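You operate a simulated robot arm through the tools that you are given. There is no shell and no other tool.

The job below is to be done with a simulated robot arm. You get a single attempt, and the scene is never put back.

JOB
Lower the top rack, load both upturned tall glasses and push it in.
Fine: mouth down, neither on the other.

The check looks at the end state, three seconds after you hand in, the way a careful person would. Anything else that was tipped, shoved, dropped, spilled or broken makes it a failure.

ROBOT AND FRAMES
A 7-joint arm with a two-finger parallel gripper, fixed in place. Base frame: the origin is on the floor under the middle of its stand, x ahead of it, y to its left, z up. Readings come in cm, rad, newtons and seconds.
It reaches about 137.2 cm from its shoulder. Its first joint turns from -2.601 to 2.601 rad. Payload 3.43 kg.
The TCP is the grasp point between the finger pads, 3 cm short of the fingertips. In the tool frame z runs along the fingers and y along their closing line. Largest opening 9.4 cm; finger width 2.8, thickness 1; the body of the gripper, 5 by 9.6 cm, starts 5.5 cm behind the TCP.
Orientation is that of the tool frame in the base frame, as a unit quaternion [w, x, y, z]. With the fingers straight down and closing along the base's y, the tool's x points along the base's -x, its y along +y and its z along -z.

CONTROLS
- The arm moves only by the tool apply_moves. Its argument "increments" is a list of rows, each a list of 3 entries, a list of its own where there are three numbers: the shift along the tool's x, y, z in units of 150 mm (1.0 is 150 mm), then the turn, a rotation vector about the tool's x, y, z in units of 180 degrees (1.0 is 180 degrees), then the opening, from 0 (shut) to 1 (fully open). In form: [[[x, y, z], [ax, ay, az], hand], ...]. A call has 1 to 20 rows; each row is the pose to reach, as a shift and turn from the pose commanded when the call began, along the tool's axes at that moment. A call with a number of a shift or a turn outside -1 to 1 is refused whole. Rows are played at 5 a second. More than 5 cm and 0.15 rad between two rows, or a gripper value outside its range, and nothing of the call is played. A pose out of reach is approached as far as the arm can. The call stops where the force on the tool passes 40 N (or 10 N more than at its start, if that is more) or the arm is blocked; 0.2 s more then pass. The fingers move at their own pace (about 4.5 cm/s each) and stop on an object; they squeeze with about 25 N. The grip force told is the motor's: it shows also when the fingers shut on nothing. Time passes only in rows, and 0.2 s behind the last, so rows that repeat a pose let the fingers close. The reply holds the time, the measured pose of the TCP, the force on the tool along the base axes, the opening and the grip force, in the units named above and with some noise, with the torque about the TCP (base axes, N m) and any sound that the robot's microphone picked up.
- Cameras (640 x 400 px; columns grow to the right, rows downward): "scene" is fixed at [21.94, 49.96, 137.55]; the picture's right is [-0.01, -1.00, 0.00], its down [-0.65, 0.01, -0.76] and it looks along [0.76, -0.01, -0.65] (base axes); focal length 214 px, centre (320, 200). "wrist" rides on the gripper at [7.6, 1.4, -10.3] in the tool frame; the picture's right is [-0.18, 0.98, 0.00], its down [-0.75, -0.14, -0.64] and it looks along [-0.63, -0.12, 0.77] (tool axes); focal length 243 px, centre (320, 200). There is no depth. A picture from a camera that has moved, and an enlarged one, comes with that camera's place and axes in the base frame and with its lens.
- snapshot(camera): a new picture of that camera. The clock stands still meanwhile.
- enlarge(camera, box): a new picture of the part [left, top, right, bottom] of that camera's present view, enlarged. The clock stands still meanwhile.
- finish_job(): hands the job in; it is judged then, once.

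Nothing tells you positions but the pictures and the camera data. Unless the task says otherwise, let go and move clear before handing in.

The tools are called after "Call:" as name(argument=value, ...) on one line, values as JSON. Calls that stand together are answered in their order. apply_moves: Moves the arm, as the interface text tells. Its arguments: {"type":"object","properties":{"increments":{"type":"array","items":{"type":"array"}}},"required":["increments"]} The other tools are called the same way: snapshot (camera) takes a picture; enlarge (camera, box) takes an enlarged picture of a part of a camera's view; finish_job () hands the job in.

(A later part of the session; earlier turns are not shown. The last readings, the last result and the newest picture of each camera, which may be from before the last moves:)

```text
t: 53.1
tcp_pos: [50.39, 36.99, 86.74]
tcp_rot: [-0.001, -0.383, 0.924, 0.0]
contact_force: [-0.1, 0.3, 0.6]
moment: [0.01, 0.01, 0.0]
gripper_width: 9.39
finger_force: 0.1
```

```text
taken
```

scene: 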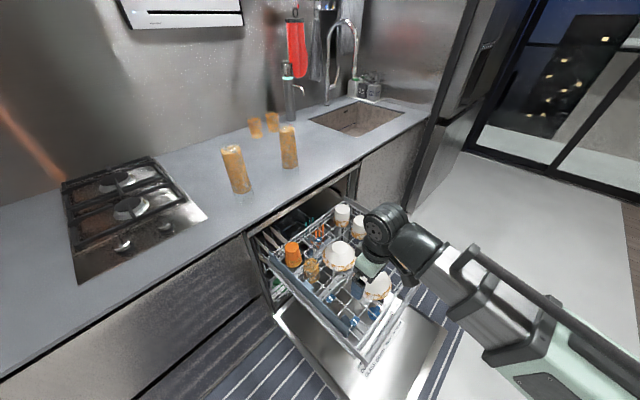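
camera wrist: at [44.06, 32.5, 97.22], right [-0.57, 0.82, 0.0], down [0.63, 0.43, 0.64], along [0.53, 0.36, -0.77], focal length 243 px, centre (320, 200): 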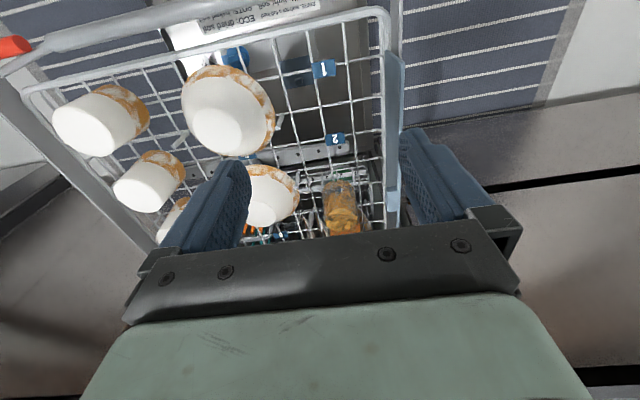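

Bay 1 is reachable with the tool vertical. From here I'll measure the bay layout more accurately.

Call:
enlarge(camera="wrist", box=[240, 0, 440, 140])

Call:
enlarge(camera="wrist", box=[250, 100, 420, 240])

```text
2.86 times, centred on (340, 70) of wrist
camera zoom: at [44.06, 32.5, 97.22], right [-0.57, 0.82, 0.0], down [0.63, 0.43, 0.64], along [0.53, 0.36, -0.77], focal length 693 px, centre (263, 571)
```

zoom: 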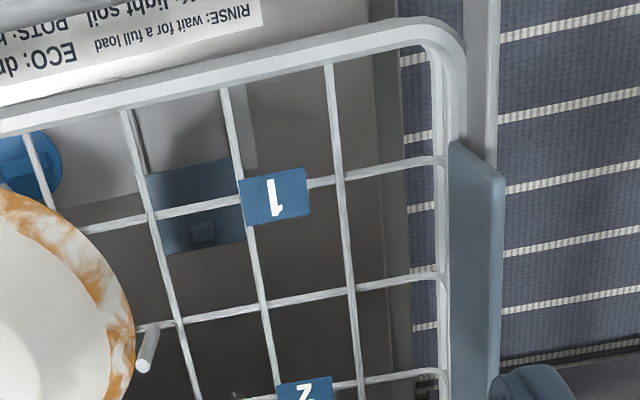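

```text
2.86 times, centred on (335, 170) of wrist
camera zoom: at [44.06, 32.5, 97.22], right [-0.57, 0.82, 0.0], down [0.63, 0.43, 0.64], along [0.53, 0.36, -0.77], focal length 693 px, centre (277, 286)
```

zoom: 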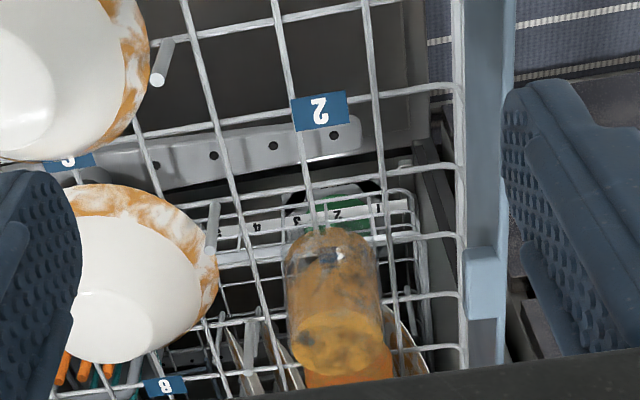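

The grid is clear now. Bay 1's centre is at about (49.5, 37.9) and bay 2's at about (57.4, 45.8), and each label will fit inside a glass mouth. I'll go back up to the counter to pick the first tall glass.

Call:
apply_moves(increments=[[[-0.15, 0, -0.2], [0, 0, 0], 1], [[-0.35, 0, -0.4], [0, 0, 0], 1], [[-0.55, 0, -0.6], [0, 0, 0], 1], [[-0.75, 0, -0.8], [0, 0, 0], 1], [[-0.95, 0, -1], [0, 0, 0], 1]])

Call:
apply_moves(increments=[[[-0.15, 0.05, -0.22], [0, 0, 0], 1], [[-0.35, 0.1, -0.44], [0, 0, 0], 1], [[-0.55, 0.15, -0.66], [0, 0, 0], 1], [[-0.75, 0.2, -0.88], [0, 0, 0], 1], [[-0.95, 0.3, -1], [0, 0, 0], 1], [[-0.95, 0.3, -1], [0, 0, 0], 1]])

Call:
snapshot(camera="wrist")

```text
t: 54.3
tcp_pos: [60.75, 47.45, 101.95]
tcp_rot: [-0.001, -0.383, 0.924, 0.0]
contact_force: [-0.1, -0.2, 0.4]
moment: [0.0, 0.01, 0.0]
gripper_width: 9.42
finger_force: 0.0
```

```text
t: 55.7
tcp_pos: [67.78, 60.81, 116.77]
tcp_rot: [-0.001, -0.383, 0.924, 0.0]
contact_force: [-0.3, -0.4, 0.4]
moment: [0.04, 0.0, -0.03]
gripper_width: 9.43
finger_force: 0.0
```

```text
taken
camera wrist: at [61.35, 56.4, 127.18], right [-0.57, 0.82, 0.0], down [0.63, 0.43, 0.64], along [0.53, 0.36, -0.77], focal length 243 px, centre (320, 200)
```

wrist: 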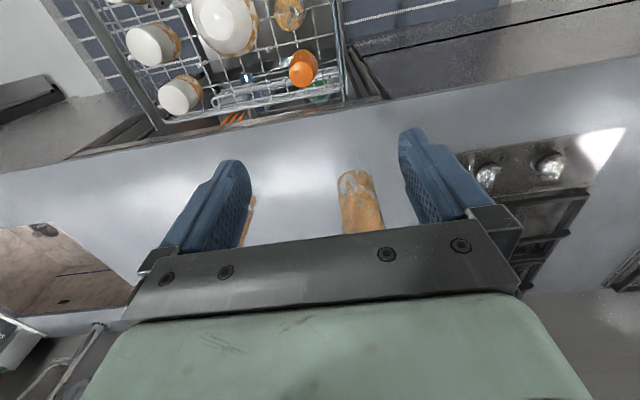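

Call:
enlarge(camera="wrist", box=[300, 130, 420, 240])

Call:
enlarge(camera="scene", box=[205, 130, 275, 210])

```text
3.64 times, centred on (360, 185) of wrist
camera zoom: at [61.35, 56.4, 127.18], right [-0.57, 0.82, 0.0], down [0.63, 0.43, 0.64], along [0.53, 0.36, -0.77], focal length 882 px, centre (174, 254)
```

zoom: 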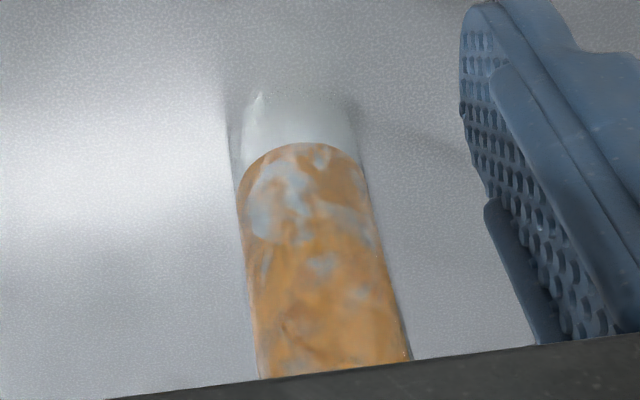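

```text
5.00 times, centred on (240, 170) of scene
camera zoom: at [21.94, 49.96, 137.55], right [-0.01, -1.0, 0.0], down [-0.65, 0.01, -0.76], along [0.76, -0.01, -0.65], focal length 1072 px, centre (720, 350)
```

zoom: 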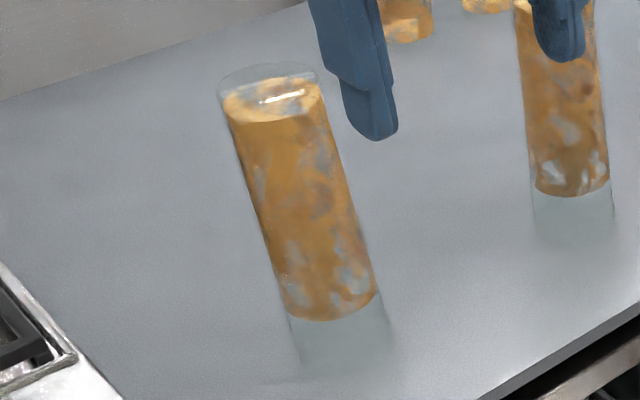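

Glass 1's base centre comes out at (77.6, 74.8) on z≈90 in both views, with a mouth about 6.3 cm wide. I'll move above it at z≈118.

Call:
apply_moves(increments=[[[-0.2, 0.05, -0.05], [0, 0, 0], 1], [[-0.4, 0.1, -0.09], [0, 0, 0], 1], [[-0.6, 0.15, -0.09], [0, 0, 0], 1], [[-0.8, 0.193, -0.09], [0, 0, 0], 1], [[-0.95, 0.193, -0.09], [0, 0, 0], 1], [[-0.95, 0.193, -0.09], [0, 0, 0], 1]])

Call:
apply_moves(increments=[[[-0.1, 0, 0], [0, 0, 0], 1], [[-0.173, 0, 0], [0, 0, 0], 1], [[-0.173, 0, 0], [0, 0, 0], 1]])

Call:
snapshot(camera="wrist")

Call:
enlarge(camera="scene", box=[190, 60, 310, 210])

```text
t: 57.1
tcp_pos: [75.52, 72.59, 118.15]
tcp_rot: [0.0, -0.383, 0.924, -0.001]
contact_force: [-0.4, 0.3, 0.9]
moment: [0.0, 0.04, 0.01]
gripper_width: 9.39
finger_force: 0.0
```

```text
t: 57.9
tcp_pos: [77.37, 74.45, 118.05]
tcp_rot: [-0.001, -0.383, 0.924, 0.0]
contact_force: [-0.3, -0.3, 0.4]
moment: [0.03, -0.01, -0.01]
gripper_width: 9.41
finger_force: 0.0
```

```text
taken
camera wrist: at [71.01, 70.13, 128.49], right [-0.57, 0.82, 0.0], down [0.63, 0.43, 0.64], along [0.53, 0.36, -0.77], focal length 243 px, centre (320, 200)
```

wrist: 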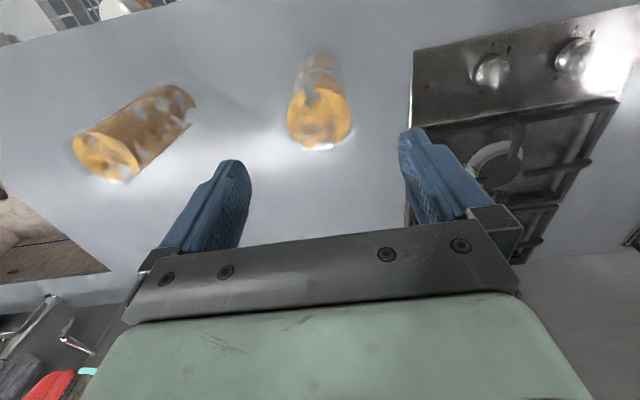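

```text
2.67 times, centred on (250, 135) of scene
camera zoom: at [21.94, 49.96, 137.55], right [-0.01, -1.0, 0.0], down [-0.65, 0.01, -0.76], along [0.76, -0.01, -0.65], focal length 572 px, centre (507, 373)
```

zoom: 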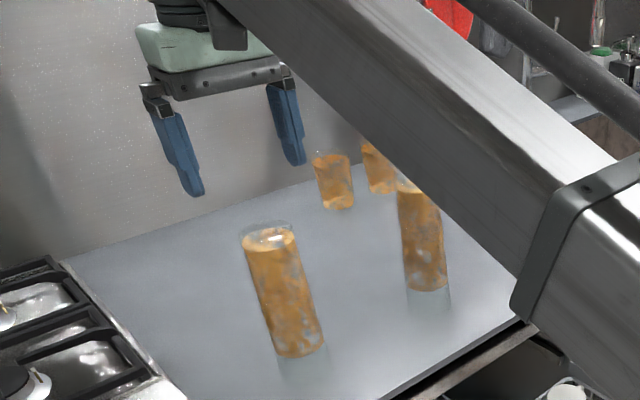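

Call:
enlarge(camera="wrist", box=[260, 40, 380, 160])

```text
3.33 times, centred on (320, 100) of wrist
camera zoom: at [71.01, 70.13, 128.49], right [-0.57, 0.82, 0.0], down [0.63, 0.43, 0.64], along [0.53, 0.36, -0.77], focal length 809 px, centre (320, 533)
```

zoom: 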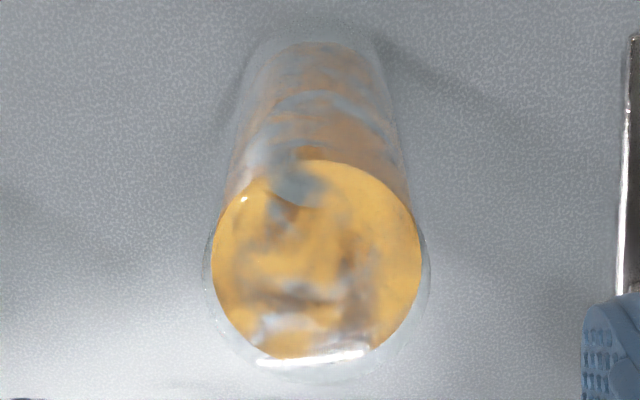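

The gripper is centred over the upturned base within a few millimetres. I'll descend around it and close.

Call:
apply_moves(increments=[[[0, 0, 0.15], [0, 0, 0], 1], [[0, 0, 0.3], [0, 0, 0], 1], [[0, 0, 0.45], [0, 0, 0], 1], [[0, 0, 0.6], [0, 0, 0], 1], [[0, 0, 0.7], [0, 0, 0], 1], [[0, 0, 0.8], [0, 0, 0], 1], [[0, 0, 0.8], [0, 0, 0], 1]])

Call:
apply_moves(increments=[[[0, 0, 0], [0, 0, 0], 0.8], [[0, 0, 0], [0, 0, 0], 0.7], [[0, 0, 0], [0, 0, 0], 0.6], [[0, 0, 0], [0, 0, 0], 0.5], [[0, 0, 0], [0, 0, 0], 0.4], [[0, 0, 0], [0, 0, 0], 0.4], [[0, 0, 0], [0, 0, 0], 0.4]])

Call:
snapshot(camera="wrist")

Call:
enlarge(camera="scene", box=[190, 60, 310, 210])

```text
t: 59.5
tcp_pos: [77.39, 74.4, 105.95]
tcp_rot: [-0.001, -0.384, 0.923, 0.0]
contact_force: [-0.1, 0.9, -0.9]
moment: [0.02, -0.01, -0.02]
gripper_width: 9.41
finger_force: 0.0
```

```text
t: 61.1
tcp_pos: [77.39, 74.38, 106.04]
tcp_rot: [-0.001, -0.383, 0.924, -0.001]
contact_force: [1.2, -1.0, 2.5]
moment: [-0.31, -0.38, 0.01]
gripper_width: 6.12
finger_force: 25.4
```

```text
taken
camera wrist: at [70.97, 70.03, 116.45], right [-0.57, 0.82, 0.0], down [0.63, 0.43, 0.64], along [0.53, 0.36, -0.77], focal length 243 px, centre (320, 200)
```

wrist: 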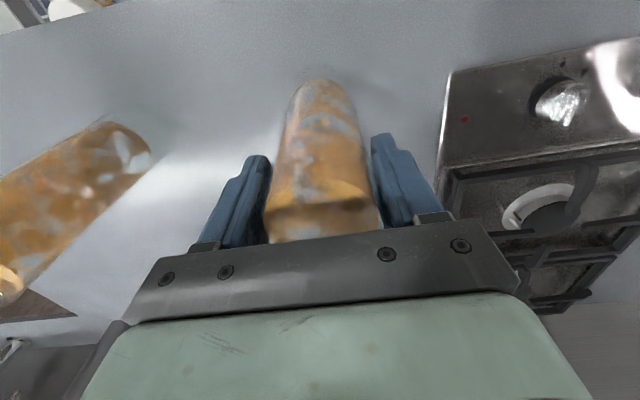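

```text
2.67 times, centred on (250, 135) of scene
camera zoom: at [21.94, 49.96, 137.55], right [-0.01, -1.0, 0.0], down [-0.65, 0.01, -0.76], along [0.76, -0.01, -0.65], focal length 572 px, centre (507, 373)
```

zoom: 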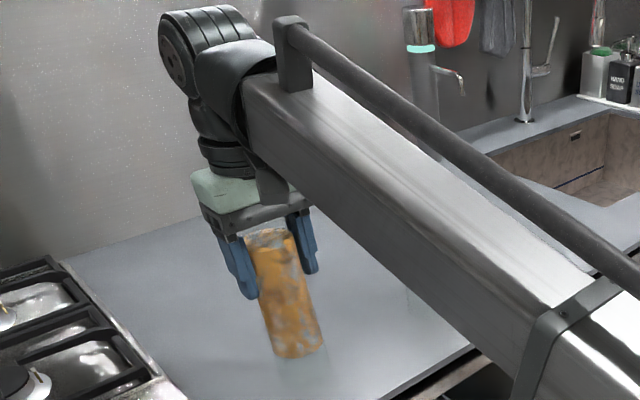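

The grip is firm at 6.12 cm. I'll lift slowly about 5 cm and check.

Call:
apply_moves(increments=[[[0, 0, -0.03], [0, 0, 0], 0.35], [[0, 0, -0.08], [0, 0, 0], 0.35], [[0, 0, -0.16], [0, 0, 0], 0.35], [[0, 0, -0.25], [0, 0, 0], 0.35], [[0, 0, -0.33], [0, 0, 0], 0.35], [[0, 0, -0.33], [0, 0, 0], 0.35]])

Call:
snapshot(camera="wrist")

Call:
enlarge(camera="scene", box=[190, 60, 310, 210])

```text
t: 62.5
tcp_pos: [77.47, 74.27, 110.95]
tcp_rot: [-0.001, -0.383, 0.924, 0.0]
contact_force: [0.7, -0.3, -2.3]
moment: [0.02, 0.0, 0.01]
gripper_width: 6.08
finger_force: 25.2
```

```text
taken
camera wrist: at [71.02, 69.96, 121.36], right [-0.57, 0.82, 0.0], down [0.63, 0.43, 0.64], along [0.53, 0.36, -0.77], focal length 243 px, centre (320, 200)
```

wrist: 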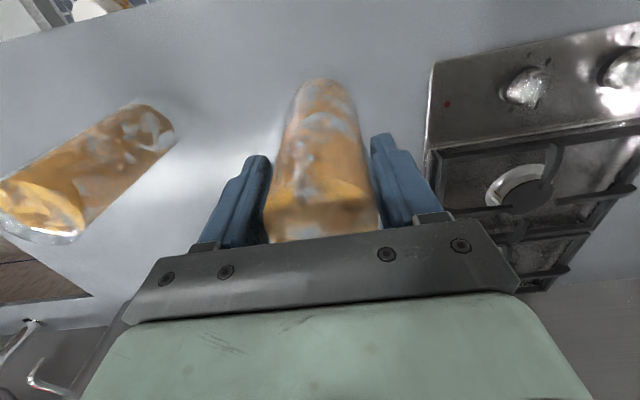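

```text
2.67 times, centred on (250, 135) of scene
camera zoom: at [21.94, 49.96, 137.55], right [-0.01, -1.0, 0.0], down [-0.65, 0.01, -0.76], along [0.76, -0.01, -0.65], focal length 572 px, centre (507, 373)
```

zoom: 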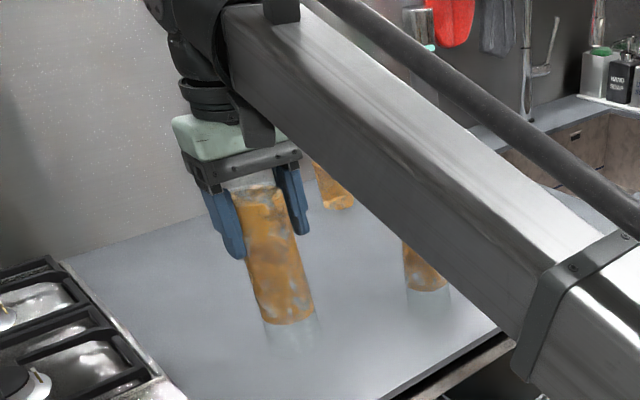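

The glass hangs straight and weighs about 0.23 kg. I'll carry it toward the front, staying high until it clears the counter edge.

Call:
apply_moves(increments=[[[0.15, -0.03, 0], [0, 0, 0], 0.35], [[0.35, -0.06, 0], [0, 0, 0], 0.35], [[0.55, -0.1, 0], [0, 0, 0], 0.35], [[0.75, -0.13, 0], [0, 0, 0], 0.35], [[0.95, -0.16, 0], [0, 0, 0], 0.35], [[1, -0.17, 0], [0, 0, 0], 0.35]])

Call:
apply_moves(increments=[[[0.2, -0.03, 0], [0, 0, 0], 0.35], [[0.35, -0.06, 0.15], [0, 0, 0], 0.35], [[0.5, -0.1, 0.35], [0, 0, 0], 0.35], [[0.65, -0.13, 0.55], [0, 0, 0], 0.35], [[0.8, -0.16, 0.75], [0, 0, 0], 0.35], [[0.95, -0.19, 0.95], [0, 0, 0], 0.35], [[0.95, -0.19, 0.95], [0, 0, 0], 0.35]])

Call:
snapshot(camera="wrist")

Call:
snapshot(camera="scene")

```text
t: 63.9
tcp_pos: [68.62, 61.95, 110.95]
tcp_rot: [-0.001, -0.384, 0.923, 0.0]
contact_force: [-0.1, 0.0, -2.6]
moment: [-0.04, 0.02, 0.0]
gripper_width: 6.12
finger_force: 25.3
```

```text
t: 65.5
tcp_pos: [60.45, 49.62, 96.65]
tcp_rot: [-0.001, -0.383, 0.924, 0.0]
contact_force: [0.5, 0.3, -2.4]
moment: [0.0, 0.06, 0.01]
gripper_width: 6.07
finger_force: 25.2
```

```text
taken
camera wrist: at [54.01, 45.46, 107.02], right [-0.57, 0.82, 0.0], down [0.63, 0.43, 0.64], along [0.53, 0.36, -0.77], focal length 243 px, centre (320, 200)
```

wrist: 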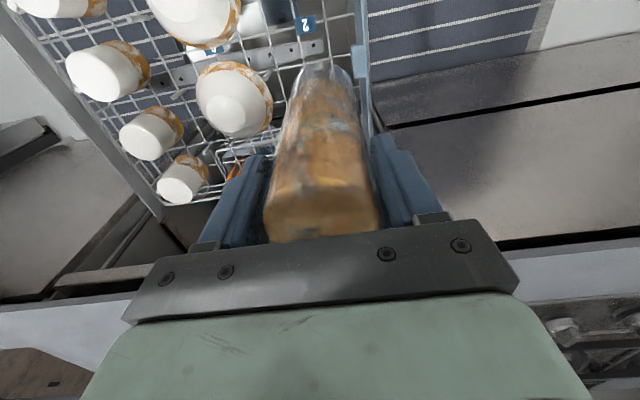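

```text
taken
```

scene: 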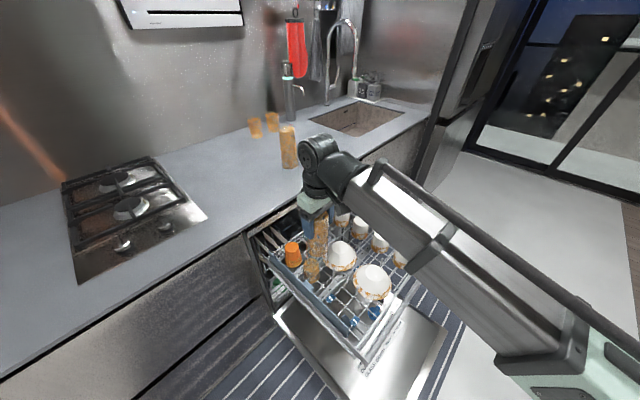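

Call:
apply_moves(increments=[[[0.15, -0.02, 0], [0, 0, 0], 0.35], [[0.322, -0.036, 0.1], [0, 0, 0], 0.35], [[0.322, -0.036, 0.3], [0, 0, 0], 0.35], [[0.322, -0.036, 0.5], [0, 0, 0], 0.35], [[0.322, -0.036, 0.7], [0, 0, 0], 0.35], [[0.322, -0.036, 0.85], [0, 0, 0], 0.35], [[0.322, -0.036, 0.85], [0, 0, 0], 0.35]])

Call:
snapshot(camera="wrist")

Call:
enlarge(camera="scene", box=[260, 200, 400, 340])

```text
t: 67.1
tcp_pos: [57.49, 46.17, 83.81]
tcp_rot: [-0.002, -0.383, 0.924, 0.0]
contact_force: [1.1, 0.0, -2.4]
moment: [0.02, 0.01, -0.01]
gripper_width: 6.08
finger_force: 24.7
```

```text
taken
camera wrist: at [51.09, 41.6, 94.27], right [-0.57, 0.82, 0.0], down [0.63, 0.43, 0.64], along [0.53, 0.36, -0.77], focal length 243 px, centre (320, 200)
```

wrist: 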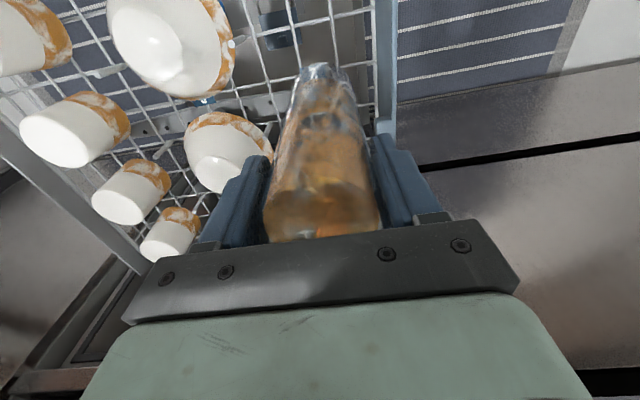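

```text
2.86 times, centred on (330, 270) of scene
camera zoom: at [21.94, 49.96, 137.55], right [-0.01, -1.0, 0.0], down [-0.65, 0.01, -0.76], along [0.76, -0.01, -0.65], focal length 613 px, centre (291, 0)
```

zoom: 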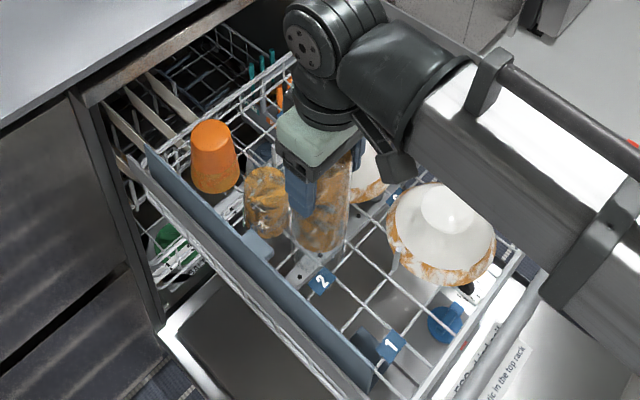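

The glass is lined up over bay 2. I'll lower it to just above the wires and then creep down, watching the force.

Call:
apply_moves(increments=[[[0.02, -0.013, 0.12], [0, 0, 0], 0.35], [[0.02, -0.013, 0.24], [0, 0, 0], 0.35], [[0.02, -0.013, 0.34], [0, 0, 0], 0.35], [[0.02, -0.013, 0.42], [0, 0, 0], 0.35], [[0.02, -0.013, 0.453], [0, 0, 0], 0.35], [[0.02, -0.013, 0.453], [0, 0, 0], 0.35]])

Call:
apply_moves(increments=[[[0, 0, 0.012], [0, 0, 0], 0.35], [[0, 0, 0.024], [0, 0, 0], 0.35], [[0, 0, 0.036], [0, 0, 0], 0.35], [[0, 0, 0.048], [0, 0, 0], 0.35], [[0, 0, 0.06], [0, 0, 0], 0.35], [[0, 0, 0.072], [0, 0, 0], 0.35]])

Call:
snapshot(camera="wrist")

Call:
enlarge(camera="scene", box=[260, 200, 400, 340])

```text
t: 68.5
tcp_pos: [57.39, 45.73, 77.2]
tcp_rot: [-0.001, -0.383, 0.924, 0.0]
contact_force: [0.5, -0.1, -2.3]
moment: [-0.02, -0.02, -0.03]
gripper_width: 6.06
finger_force: 24.8
```

```text
t: 69.9
tcp_pos: [57.31, 45.85, 76.27]
tcp_rot: [-0.001, -0.383, 0.924, 0.0]
contact_force: [-0.2, 0.2, -1.7]
moment: [-0.03, 0.01, 0.02]
gripper_width: 6.07
finger_force: 25.2
```

```text
taken
camera wrist: at [50.88, 41.44, 86.64], right [-0.57, 0.82, 0.0], down [0.63, 0.43, 0.64], along [0.53, 0.36, -0.77], focal length 243 px, centre (320, 200)
```

wrist: 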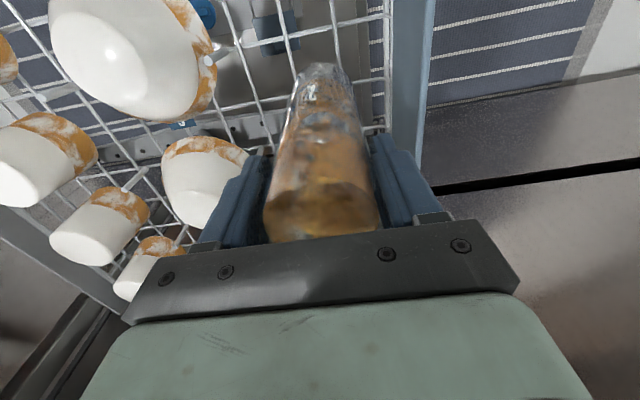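

```text
2.86 times, centred on (330, 270) of scene
camera zoom: at [21.94, 49.96, 137.55], right [-0.01, -1.0, 0.0], down [-0.65, 0.01, -0.76], along [0.76, -0.01, -0.65], focal length 613 px, centre (291, 0)
```

zoom: 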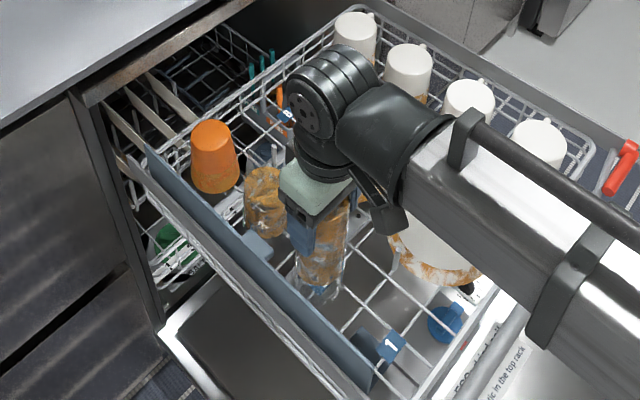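

Call:
apply_moves(increments=[[[0, 0, 0.008], [0, 0, 0], 0.35], [[0, 0, 0.016], [0, 0, 0], 0.35], [[0, 0, 0.024], [0, 0, 0], 0.35], [[0, 0, 0.032], [0, 0, 0], 0.35], [[0, 0, 0.04], [0, 0, 0], 0.35]])

Call:
apply_moves(increments=[[[0, 0, 0.008], [0, 0, 0], 0.35], [[0, 0, 0.016], [0, 0, 0], 0.35], [[0, 0, 0.024], [0, 0, 0], 0.35], [[0, 0, 0.032], [0, 0, 0], 0.35]])

```text
t: 71.1
tcp_pos: [57.38, 45.75, 75.51]
tcp_rot: [-0.001, -0.384, 0.923, 0.0]
contact_force: [-0.7, -0.9, -2.0]
moment: [0.03, 0.01, -0.02]
gripper_width: 6.07
finger_force: 25.2
```

```text
t: 72.1
tcp_pos: [57.28, 45.93, 75.12]
tcp_rot: [0.0, -0.384, 0.923, 0.0]
contact_force: [0.2, 0.6, -2.2]
moment: [0.0, -0.02, 0.01]
gripper_width: 6.07
finger_force: 24.9
```

Call:
apply_moves(increments=[[[0, 0, 0.007], [0, 0, 0], 0.35], [[0, 0, 0.014], [0, 0, 0], 0.35], [[0, 0, 0.021], [0, 0, 0], 0.35]])

Call:
apply_moves(increments=[[[0, 0, 0.007], [0, 0, 0], 0.35], [[0, 0, 0.014], [0, 0, 0], 0.35], [[0, 0, 0.021], [0, 0, 0], 0.35]])

Call:
enlarge(camera="scene", box=[290, 230, 380, 310])

Call:
enlarge(camera="wrist", box=[250, 20, 420, 160])

```text
t: 72.9
tcp_pos: [57.21, 45.76, 74.71]
tcp_rot: [-0.001, -0.383, 0.924, 0.0]
contact_force: [-0.3, 0.3, -2.0]
moment: [-0.01, 0.02, -0.02]
gripper_width: 6.05
finger_force: 25.1
```

```text
t: 73.7
tcp_pos: [57.38, 45.67, 74.45]
tcp_rot: [0.0, -0.384, 0.923, -0.001]
contact_force: [-1.1, -0.3, -3.1]
moment: [-0.01, -0.04, 0.01]
gripper_width: 6.06
finger_force: 25.5
```

```text
5.00 times, centred on (335, 270) of scene
camera zoom: at [21.94, 49.96, 137.55], right [-0.01, -1.0, 0.0], down [-0.65, 0.01, -0.76], along [0.76, -0.01, -0.65], focal length 1072 px, centre (245, -150)
```

zoom: 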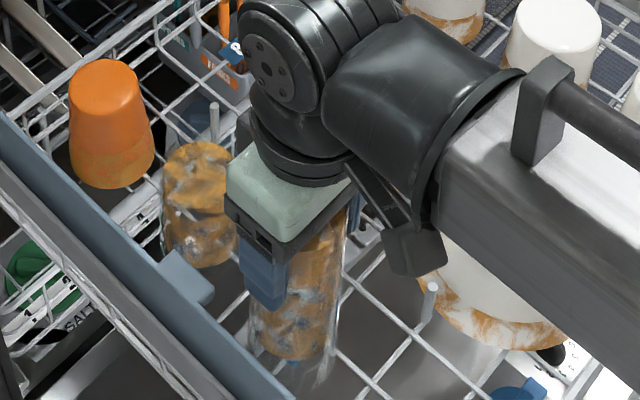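

```text
2.86 times, centred on (335, 90) of wrist
camera zoom: at [50.97, 41.34, 84.89], right [-0.57, 0.82, 0.0], down [0.63, 0.43, 0.64], along [0.53, 0.36, -0.77], focal length 693 px, centre (277, 514)
```

zoom: 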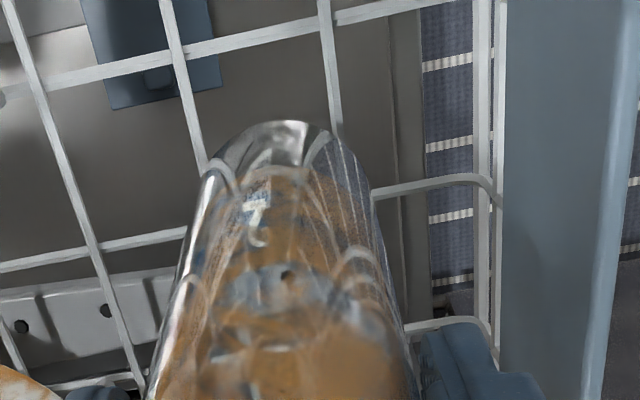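

There's no contact yet, and the floor now looks closer to z≈56.3, which puts bay 2's centre wire at p≈73.7. I'll shift about 0.8 cm further in before the final lowering.

Call:
apply_moves(increments=[[[-0.02, 0, 0], [0, 0, 0], 0.35], [[-0.04, 0, 0], [0, 0, 0], 0.35], [[-0.055, 0, 0], [0, 0, 0], 0.35], [[-0.055, 0, 0.01], [0, 0, 0], 0.35], [[-0.055, 0, 0.02], [0, 0, 0], 0.35], [[-0.055, 0, 0.03], [0, 0, 0], 0.35]])

Call:
enlarge(camera="wrist", box=[250, 20, 420, 160])

```text
t: 75.1
tcp_pos: [58.06, 46.5, 74.02]
tcp_rot: [-0.001, -0.383, 0.924, 0.0]
contact_force: [0.8, -0.6, -3.0]
moment: [0.02, 0.01, -0.01]
gripper_width: 6.09
finger_force: 24.5
```

```text
2.86 times, centred on (335, 90) of wrist
camera zoom: at [51.59, 41.97, 84.41], right [-0.57, 0.82, 0.0], down [0.63, 0.43, 0.64], along [0.53, 0.36, -0.77], focal length 693 px, centre (277, 514)
```

zoom: 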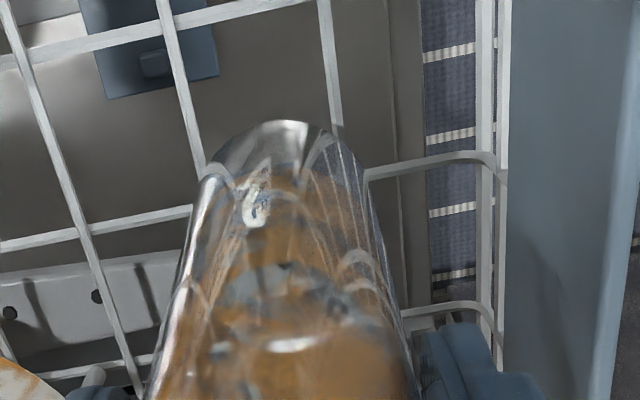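

Alignment looks right. I'll continue creeping down.

Call:
apply_moves(increments=[[[0, 0, 0.007], [0, 0, 0], 0.35], [[0, 0, 0.014], [0, 0, 0], 0.35], [[0, 0, 0.021], [0, 0, 0], 0.35], [[0, 0, 0.028], [0, 0, 0], 0.35]])

Call:
apply_moves(increments=[[[0, 0, 0.007], [0, 0, 0], 0.35], [[0, 0, 0.014], [0, 0, 0], 0.35], [[0, 0, 0.021], [0, 0, 0], 0.35], [[0, 0, 0.028], [0, 0, 0], 0.35]])

Call:
apply_moves(increments=[[[0, 0, 0.007], [0, 0, 0], 0.35], [[0, 0, 0.014], [0, 0, 0], 0.35]])

```text
t: 76.1
tcp_pos: [58.02, 46.34, 73.57]
tcp_rot: [-0.001, -0.383, 0.924, -0.001]
contact_force: [0.1, -0.2, -2.9]
moment: [-0.03, 0.01, 0.0]
gripper_width: 6.09
finger_force: 25.7
```

```text
t: 77.1
tcp_pos: [57.91, 46.36, 73.24]
tcp_rot: [0.0, -0.383, 0.924, 0.0]
contact_force: [-1.7, 3.3, 20.0]
moment: [0.01, 0.19, -0.07]
gripper_width: 6.08
finger_force: 24.7
```

```text
t: 77.7
tcp_pos: [57.89, 46.2, 73.11]
tcp_rot: [-0.001, -0.384, 0.923, 0.0]
contact_force: [-3.8, 6.0, 21.1]
moment: [0.41, 0.55, -0.09]
gripper_width: 6.09
finger_force: 24.4
```

Contact at TCP z≈73.2. I'll ease up a millimetre and look at how the rim sits before letting go.

Call:
apply_moves(increments=[[[0, 0, -0.007], [0, 0, 0], 0.35], [[0, 0, -0.01], [0, 0, 0], 0.35]])

Call:
enlarge(camera="wrist", box=[250, 20, 420, 160])

Call:
enlarge(camera="scene", box=[290, 230, 380, 310])

```text
t: 78.3
tcp_pos: [57.85, 46.17, 73.09]
tcp_rot: [-0.001, -0.383, 0.924, -0.001]
contact_force: [0.3, 0.1, -0.1]
moment: [0.03, -0.03, -0.03]
gripper_width: 6.08
finger_force: 25.4
```

```text
2.86 times, centred on (335, 90) of wrist
camera zoom: at [51.44, 41.87, 83.5], right [-0.57, 0.82, 0.0], down [0.63, 0.44, 0.64], along [0.53, 0.36, -0.77], focal length 693 px, centre (277, 514)
```

zoom: 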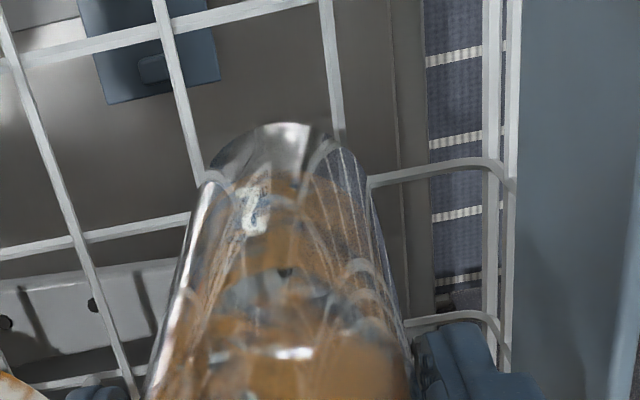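

```text
5.00 times, centred on (335, 270) of scene
camera zoom: at [21.94, 49.96, 137.55], right [-0.01, -1.0, 0.0], down [-0.65, 0.01, -0.76], along [0.76, -0.01, -0.65], focal length 1072 px, centre (245, -150)
```

zoom: 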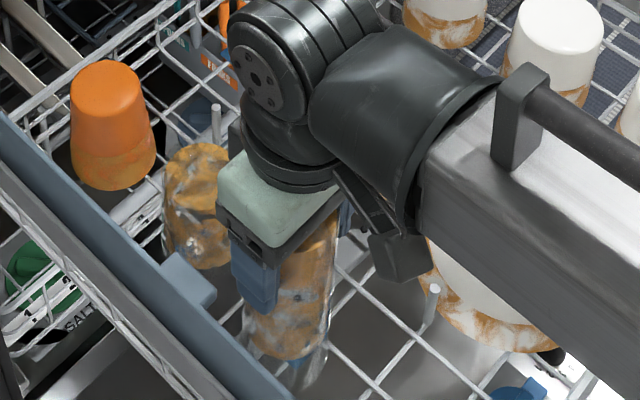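

The force is near zero with the rack carrying the glass, and the rim is centred on the wire around label 2. I'll open the fingers gradually.

Call:
apply_moves(increments=[[[0, 0, 0], [0, 0, 0], 0.66], [[0, 0, 0], [0, 0, 0], 0.69], [[0, 0, 0], [0, 0, 0], 0.73], [[0, 0, 0], [0, 0, 0], 0.78], [[0, 0, 0], [0, 0, 0], 0.82]])

Call:
enlarge(camera="wrist", box=[200, 20, 440, 240])

Call:
enlarge(camera="scene", box=[290, 230, 380, 310])

```text
t: 79.5
tcp_pos: [57.83, 46.36, 73.15]
tcp_rot: [-0.001, -0.384, 0.924, 0.0]
contact_force: [-0.2, 0.7, 0.2]
moment: [0.0, 0.0, -0.03]
gripper_width: 7.68
finger_force: 0.1
```

```text
1.82 times, centred on (320, 130) of wrist
camera zoom: at [51.41, 41.9, 83.56], right [-0.57, 0.82, 0.0], down [0.63, 0.43, 0.64], along [0.53, 0.36, -0.77], focal length 441 px, centre (320, 327)
```

zoom: 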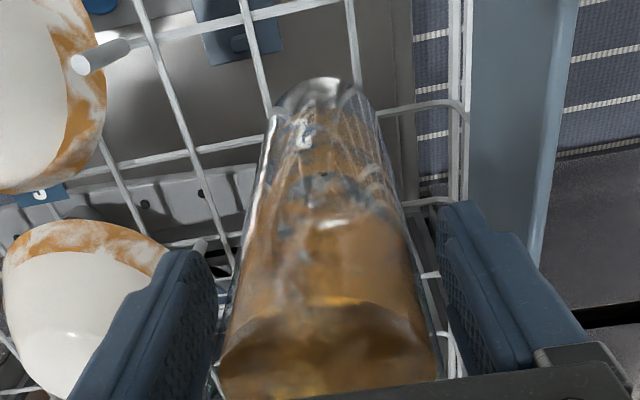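

```text
5.00 times, centred on (335, 270) of scene
camera zoom: at [21.94, 49.96, 137.55], right [-0.01, -1.0, 0.0], down [-0.65, 0.01, -0.76], along [0.76, -0.01, -0.65], focal length 1072 px, centre (245, -150)
```

zoom: 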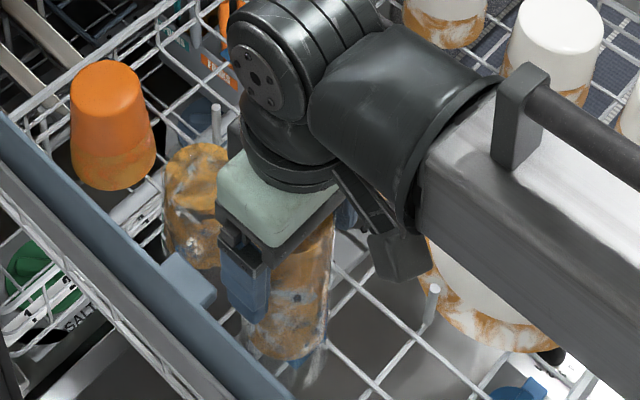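

The glass stands on its own. I'll rise straight up, clear of it.

Call:
apply_moves(increments=[[[0, 0, -0.05], [0, 0, 0], 0.85], [[0, 0, -0.15], [0, 0, 0], 0.85], [[0, 0, -0.3], [0, 0, 0], 0.85], [[0, 0, -0.5], [0, 0, 0], 0.85], [[0, 0, -0.75], [0, 0, 0], 1], [[0, 0, -1], [0, 0, 0], 1]])

Call:
apply_moves(increments=[[[-0.1, -0.05, -0.2], [0, 0, 0], 1], [[-0.25, -0.1, -0.4], [0, 0, 0], 1], [[-0.4, -0.15, -0.6], [0, 0, 0], 1], [[-0.55, -0.2, -0.8], [0, 0, 0], 1], [[-0.7, -0.3, -1], [0, 0, 0], 1]])

Call:
snapshot(camera="scene")

Call:
snapshot(camera="wrist")

```text
t: 80.9
tcp_pos: [57.81, 46.1, 87.86]
tcp_rot: [-0.001, -0.384, 0.923, -0.001]
contact_force: [0.0, -0.3, 0.9]
moment: [-0.02, 0.0, -0.02]
gripper_width: 9.42
finger_force: 0.0
```

```text
t: 82.1
tcp_pos: [68.61, 50.24, 103.37]
tcp_rot: [-0.001, -0.383, 0.924, 0.0]
contact_force: [-0.1, 0.1, 0.2]
moment: [-0.02, 0.01, -0.02]
gripper_width: 9.41
finger_force: 0.1
```

```text
taken
```

scene: 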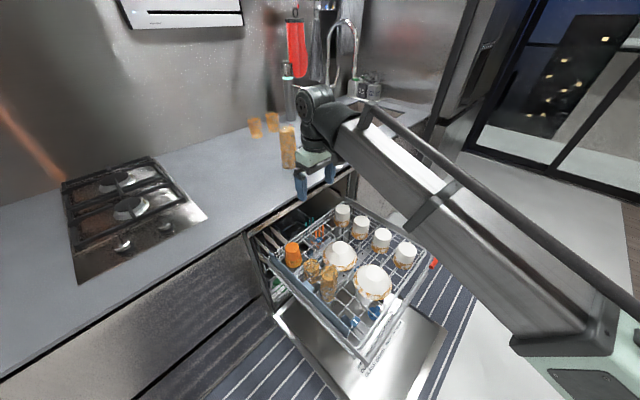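

```text
taken
camera wrist: at [62.25, 45.92, 113.8], right [-0.57, 0.82, 0.0], down [0.63, 0.43, 0.64], along [0.53, 0.36, -0.77], focal length 243 px, centre (320, 200)
```

wrist: 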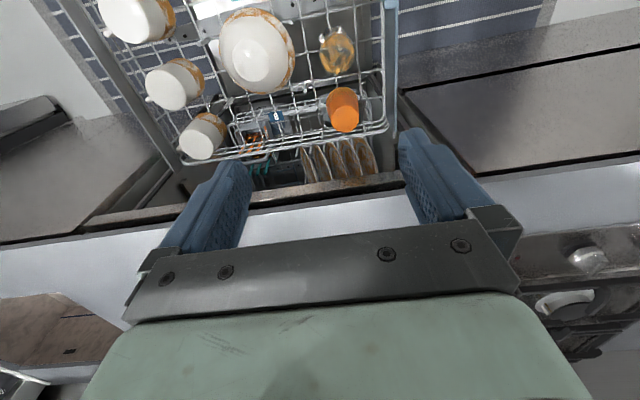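

Call:
enlarge(camera="scene", box=[280, 220, 400, 340])

Call:
apply_moves(increments=[[[-0.1, -0.1, -0.2], [0, 0, 0], 1], [[-0.2, -0.2, -0.4], [0, 0, 0], 1], [[-0.3, -0.3, -0.6], [0, 0, 0], 1], [[-0.4, -0.4, -0.8], [0, 0, 0], 1], [[-0.5, -0.55, -0.97], [0, 0, 0], 1], [[-0.5, -0.55, -0.97], [0, 0, 0], 1]])

Call:
snapshot(camera="wrist")

```text
3.33 times, centred on (340, 280) of scene
camera zoom: at [21.94, 49.96, 137.55], right [-0.01, -1.0, 0.0], down [-0.65, 0.01, -0.76], along [0.76, -0.01, -0.65], focal length 715 px, centre (253, -67)
```

zoom: 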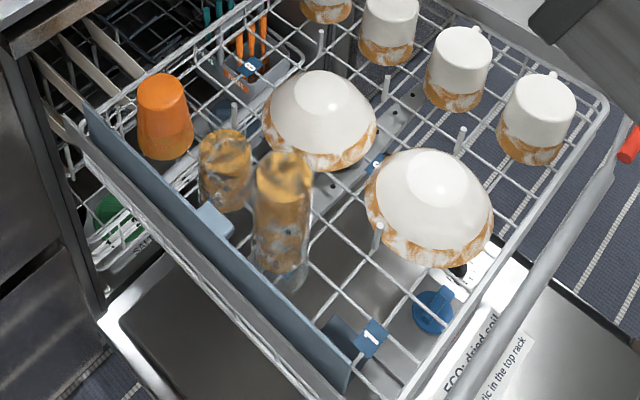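

```text
t: 83.5
tcp_pos: [79.57, 50.08, 117.49]
tcp_rot: [-0.001, -0.383, 0.924, 0.0]
contact_force: [-1.0, -0.1, 0.0]
moment: [0.01, 0.01, 0.0]
gripper_width: 9.39
finger_force: 0.0
```

```text
taken
camera wrist: at [73.12, 45.76, 127.93], right [-0.57, 0.82, 0.0], down [0.63, 0.43, 0.64], along [0.53, 0.36, -0.77], focal length 243 px, centre (320, 200)
```

wrist: 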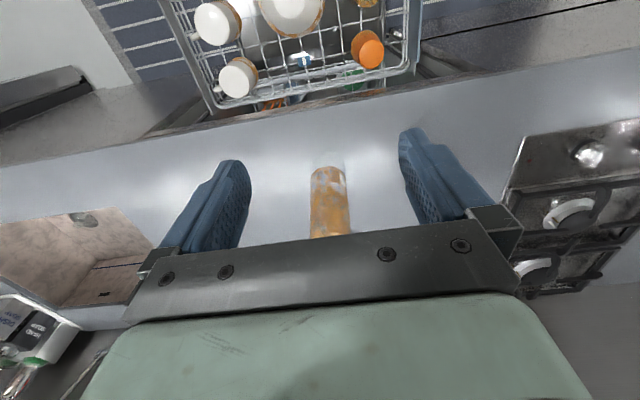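

The first glass stands upright in bay 2. Now I'll measure the second glass, which sits between the fingers in this view.

Call:
enlarge(camera="wrist", box=[270, 130, 390, 240])

```text
3.64 times, centred on (330, 185) of wrist
camera zoom: at [73.12, 45.76, 127.93], right [-0.57, 0.82, 0.0], down [0.63, 0.43, 0.64], along [0.53, 0.36, -0.77], focal length 882 px, centre (284, 254)
```

zoom: 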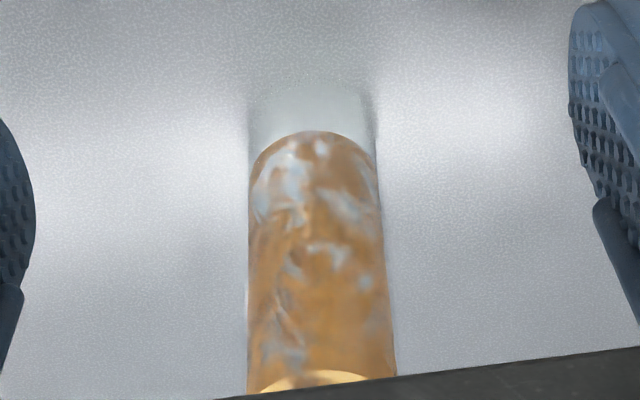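

Call:
apply_moves(increments=[[[-0.2, -0.03, -0.03], [0, 0, 0], 1], [[-0.4, -0.06, -0.03], [0, 0, 0], 1], [[-0.6, -0.1, -0.03], [0, 0, 0], 1], [[-0.8, -0.107, -0.03], [0, 0, 0], 1], [[-1, -0.107, -0.03], [0, 0, 0], 1], [[-1, -0.107, -0.03], [0, 0, 0], 1]])

Call:
snapshot(camera="wrist")

Call:
enlarge(camera="wrist", box=[260, 40, 380, 160])

```text
t: 84.9
tcp_pos: [91.19, 59.52, 118.31]
tcp_rot: [0.0, -0.383, 0.924, 0.0]
contact_force: [0.6, 0.4, 0.0]
moment: [0.02, -0.06, 0.0]
gripper_width: 9.39
finger_force: 0.1
```

```text
taken
camera wrist: at [84.83, 55.21, 128.73], right [-0.57, 0.82, 0.0], down [0.63, 0.43, 0.64], along [0.53, 0.36, -0.77], focal length 243 px, centre (320, 200)
```

wrist: 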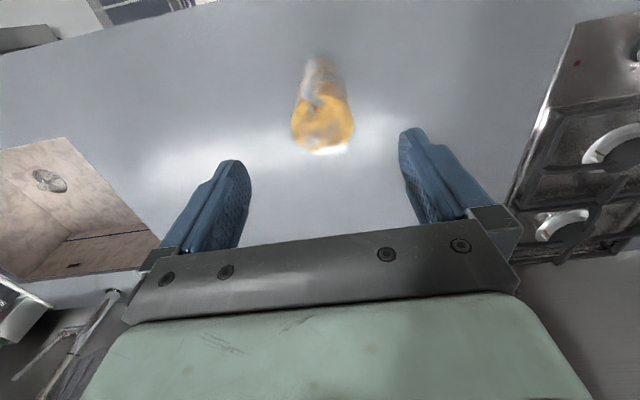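

```text
3.33 times, centred on (320, 100) of wrist
camera zoom: at [84.83, 55.21, 128.73], right [-0.57, 0.82, 0.0], down [0.63, 0.43, 0.64], along [0.53, 0.36, -0.77], focal length 809 px, centre (320, 533)
```

zoom: 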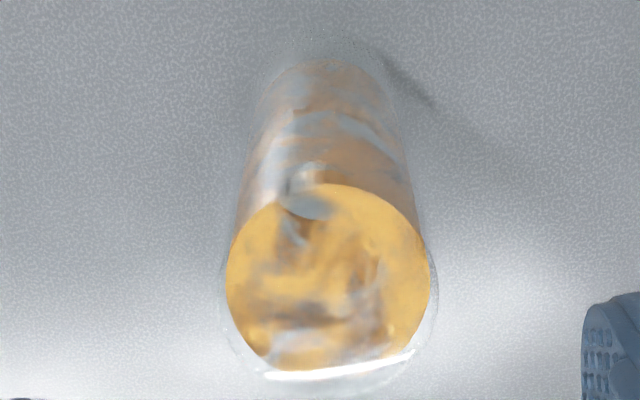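

Call:
apply_moves(increments=[[[-0.05, 0, 0.1], [0, 0, 0], 1], [[-0.05, 0.003, 0.25], [0, 0, 0], 1], [[-0.05, 0.003, 0.4], [0, 0, 0], 1], [[-0.05, 0.003, 0.55], [0, 0, 0], 1], [[-0.05, 0.003, 0.7], [0, 0, 0], 1], [[-0.05, 0.003, 0.82], [0, 0, 0], 1], [[-0.05, 0.003, 0.82], [0, 0, 0], 1]])

Call:
apply_moves(increments=[[[0, 0, 0], [0, 0, 0], 0.8], [[0, 0, 0], [0, 0, 0], 0.7], [[0, 0, 0], [0, 0, 0], 0.6], [[0, 0, 0], [0, 0, 0], 0.5], [[0, 0, 0], [0, 0, 0], 0.4], [[0, 0, 0], [0, 0, 0], 0.4], [[0, 0, 0], [0, 0, 0], 0.4]])

Call:
snapshot(camera="wrist")

```text
t: 86.5
tcp_pos: [91.98, 60.22, 105.95]
tcp_rot: [-0.001, -0.384, 0.924, 0.0]
contact_force: [0.1, 0.3, -0.6]
moment: [0.03, -0.01, -0.02]
gripper_width: 9.4
finger_force: 0.0
```

```text
t: 88.1
tcp_pos: [91.88, 60.12, 106.08]
tcp_rot: [-0.001, -0.383, 0.924, -0.001]
contact_force: [0.9, -2.2, 2.7]
moment: [-0.31, -0.27, 0.0]
gripper_width: 6.09
finger_force: 24.4
```

```text
taken
camera wrist: at [85.52, 55.75, 116.43], right [-0.57, 0.82, 0.0], down [0.63, 0.43, 0.64], along [0.53, 0.36, -0.77], focal length 243 px, centre (320, 200)
```

wrist: 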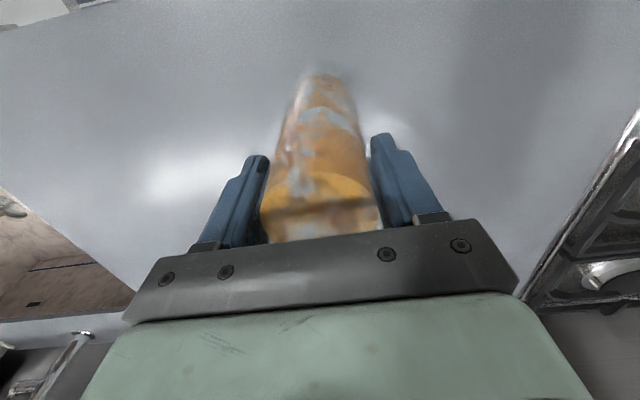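

The second glass is gripped at 6.09 cm. I'll lift it and carry it toward the rack, high enough to pass above the first glass.

Call:
apply_moves(increments=[[[0, 0, -0.03], [0, 0, 0], 0.35], [[0, 0, -0.08], [0, 0, 0], 0.35], [[0, 0, -0.16], [0, 0, 0], 0.35], [[0, 0, -0.25], [0, 0, 0], 0.35], [[0, 0, -0.33], [0, 0, 0], 0.35], [[0, 0, -0.33], [0, 0, 0], 0.35]])

Call:
apply_moves(increments=[[[0.15, 0.04, 0], [0, 0, 0], 0.35], [[0.35, 0.09, 0], [0, 0, 0], 0.35], [[0.55, 0.15, 0], [0, 0, 0], 0.35], [[0.75, 0.2, 0], [0, 0, 0], 0.35], [[0.95, 0.25, 0], [0, 0, 0], 0.35], [[1, 0.27, 0], [0, 0, 0], 0.35]])

Call:
snapshot(camera="wrist")

Call:
snapshot(camera="scene")

```text
t: 89.5
tcp_pos: [91.93, 60.1, 110.75]
tcp_rot: [-0.001, -0.384, 0.924, 0.0]
contact_force: [-0.1, 0.2, -2.0]
moment: [0.0, 0.0, -0.01]
gripper_width: 6.1
finger_force: 25.0
```

```text
t: 90.9
tcp_pos: [78.33, 52.46, 110.66]
tcp_rot: [-0.001, -0.384, 0.923, 0.0]
contact_force: [0.6, 0.6, -2.7]
moment: [-0.03, 0.01, -0.02]
gripper_width: 6.08
finger_force: 24.9
```

```text
taken
camera wrist: at [71.97, 47.89, 121.07], right [-0.57, 0.82, 0.0], down [0.63, 0.43, 0.64], along [0.53, 0.36, -0.77], focal length 243 px, centre (320, 200)
```

wrist: 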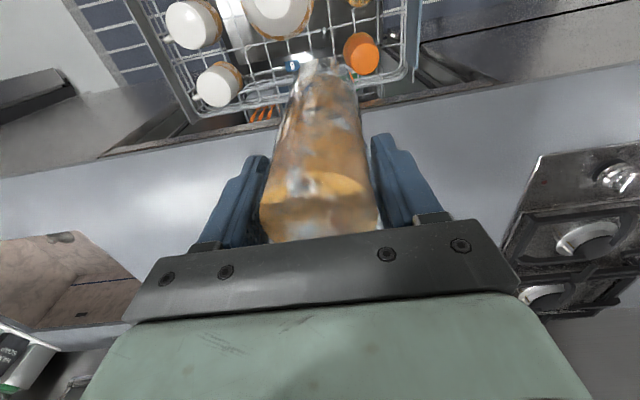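

```text
taken
```

scene: 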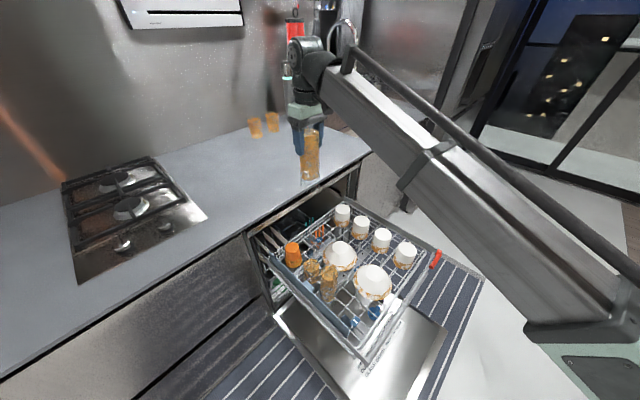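

Call:
apply_moves(increments=[[[0.2, 0.06, 0], [0, 0, 0], 0.35], [[0.4, 0.13, 0.1], [0, 0, 0], 0.35], [[0.6, 0.2, 0.25], [0, 0, 0], 0.35], [[0.8, 0.27, 0.45], [0, 0, 0], 0.35], [[1, 0.33, 0.6], [0, 0, 0], 0.35], [[1, 0.33, 0.6], [0, 0, 0], 0.35]])

Call:
apply_moves(increments=[[[0.2, 0.07, 0.04], [0, 0, 0], 0.35], [[0.4, 0.14, 0.08], [0, 0, 0], 0.35], [[0.6, 0.2, 0.12], [0, 0, 0], 0.35], [[0.8, 0.27, 0.16], [0, 0, 0], 0.35], [[1, 0.34, 0.2], [0, 0, 0], 0.35], [[1, 0.34, 0.2], [0, 0, 0], 0.35]])

Call:
snapshot(camera="wrist")

Call:
snapshot(camera="scene")

```text
t: 92.3
tcp_pos: [64.38, 45.37, 101.98]
tcp_rot: [0.0, -0.383, 0.924, -0.001]
contact_force: [0.3, 0.5, -2.6]
moment: [-0.01, -0.01, 0.01]
gripper_width: 6.07
finger_force: 25.6
```

```text
t: 93.7
tcp_pos: [50.09, 38.05, 98.79]
tcp_rot: [0.0, -0.383, 0.924, 0.0]
contact_force: [-0.2, 0.8, -2.3]
moment: [-0.04, 0.0, 0.01]
gripper_width: 6.08
finger_force: 25.5
```

```text
taken
camera wrist: at [43.6, 33.8, 109.18], right [-0.57, 0.82, 0.0], down [0.63, 0.43, 0.64], along [0.53, 0.36, -0.77], focal length 243 px, centre (320, 200)
```

wrist: 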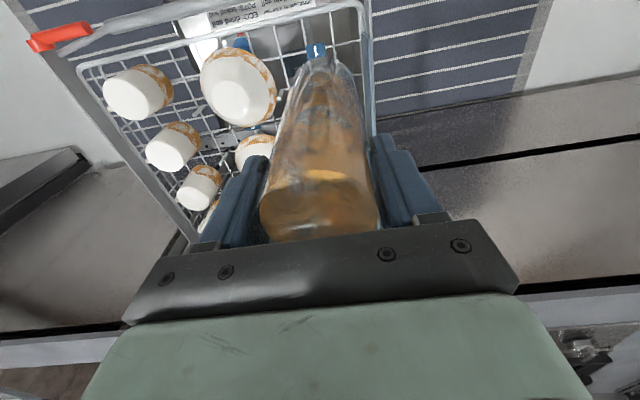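

```text
taken
```

scene: 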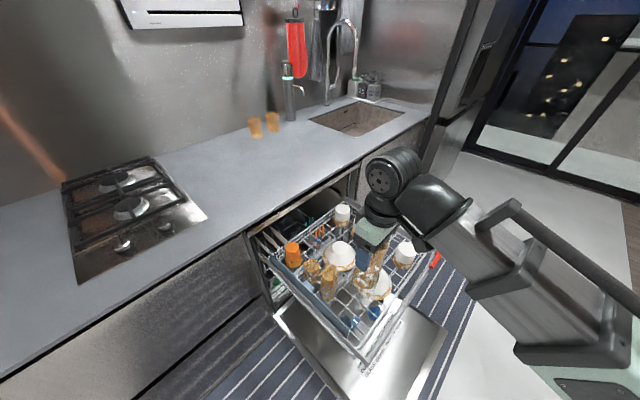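

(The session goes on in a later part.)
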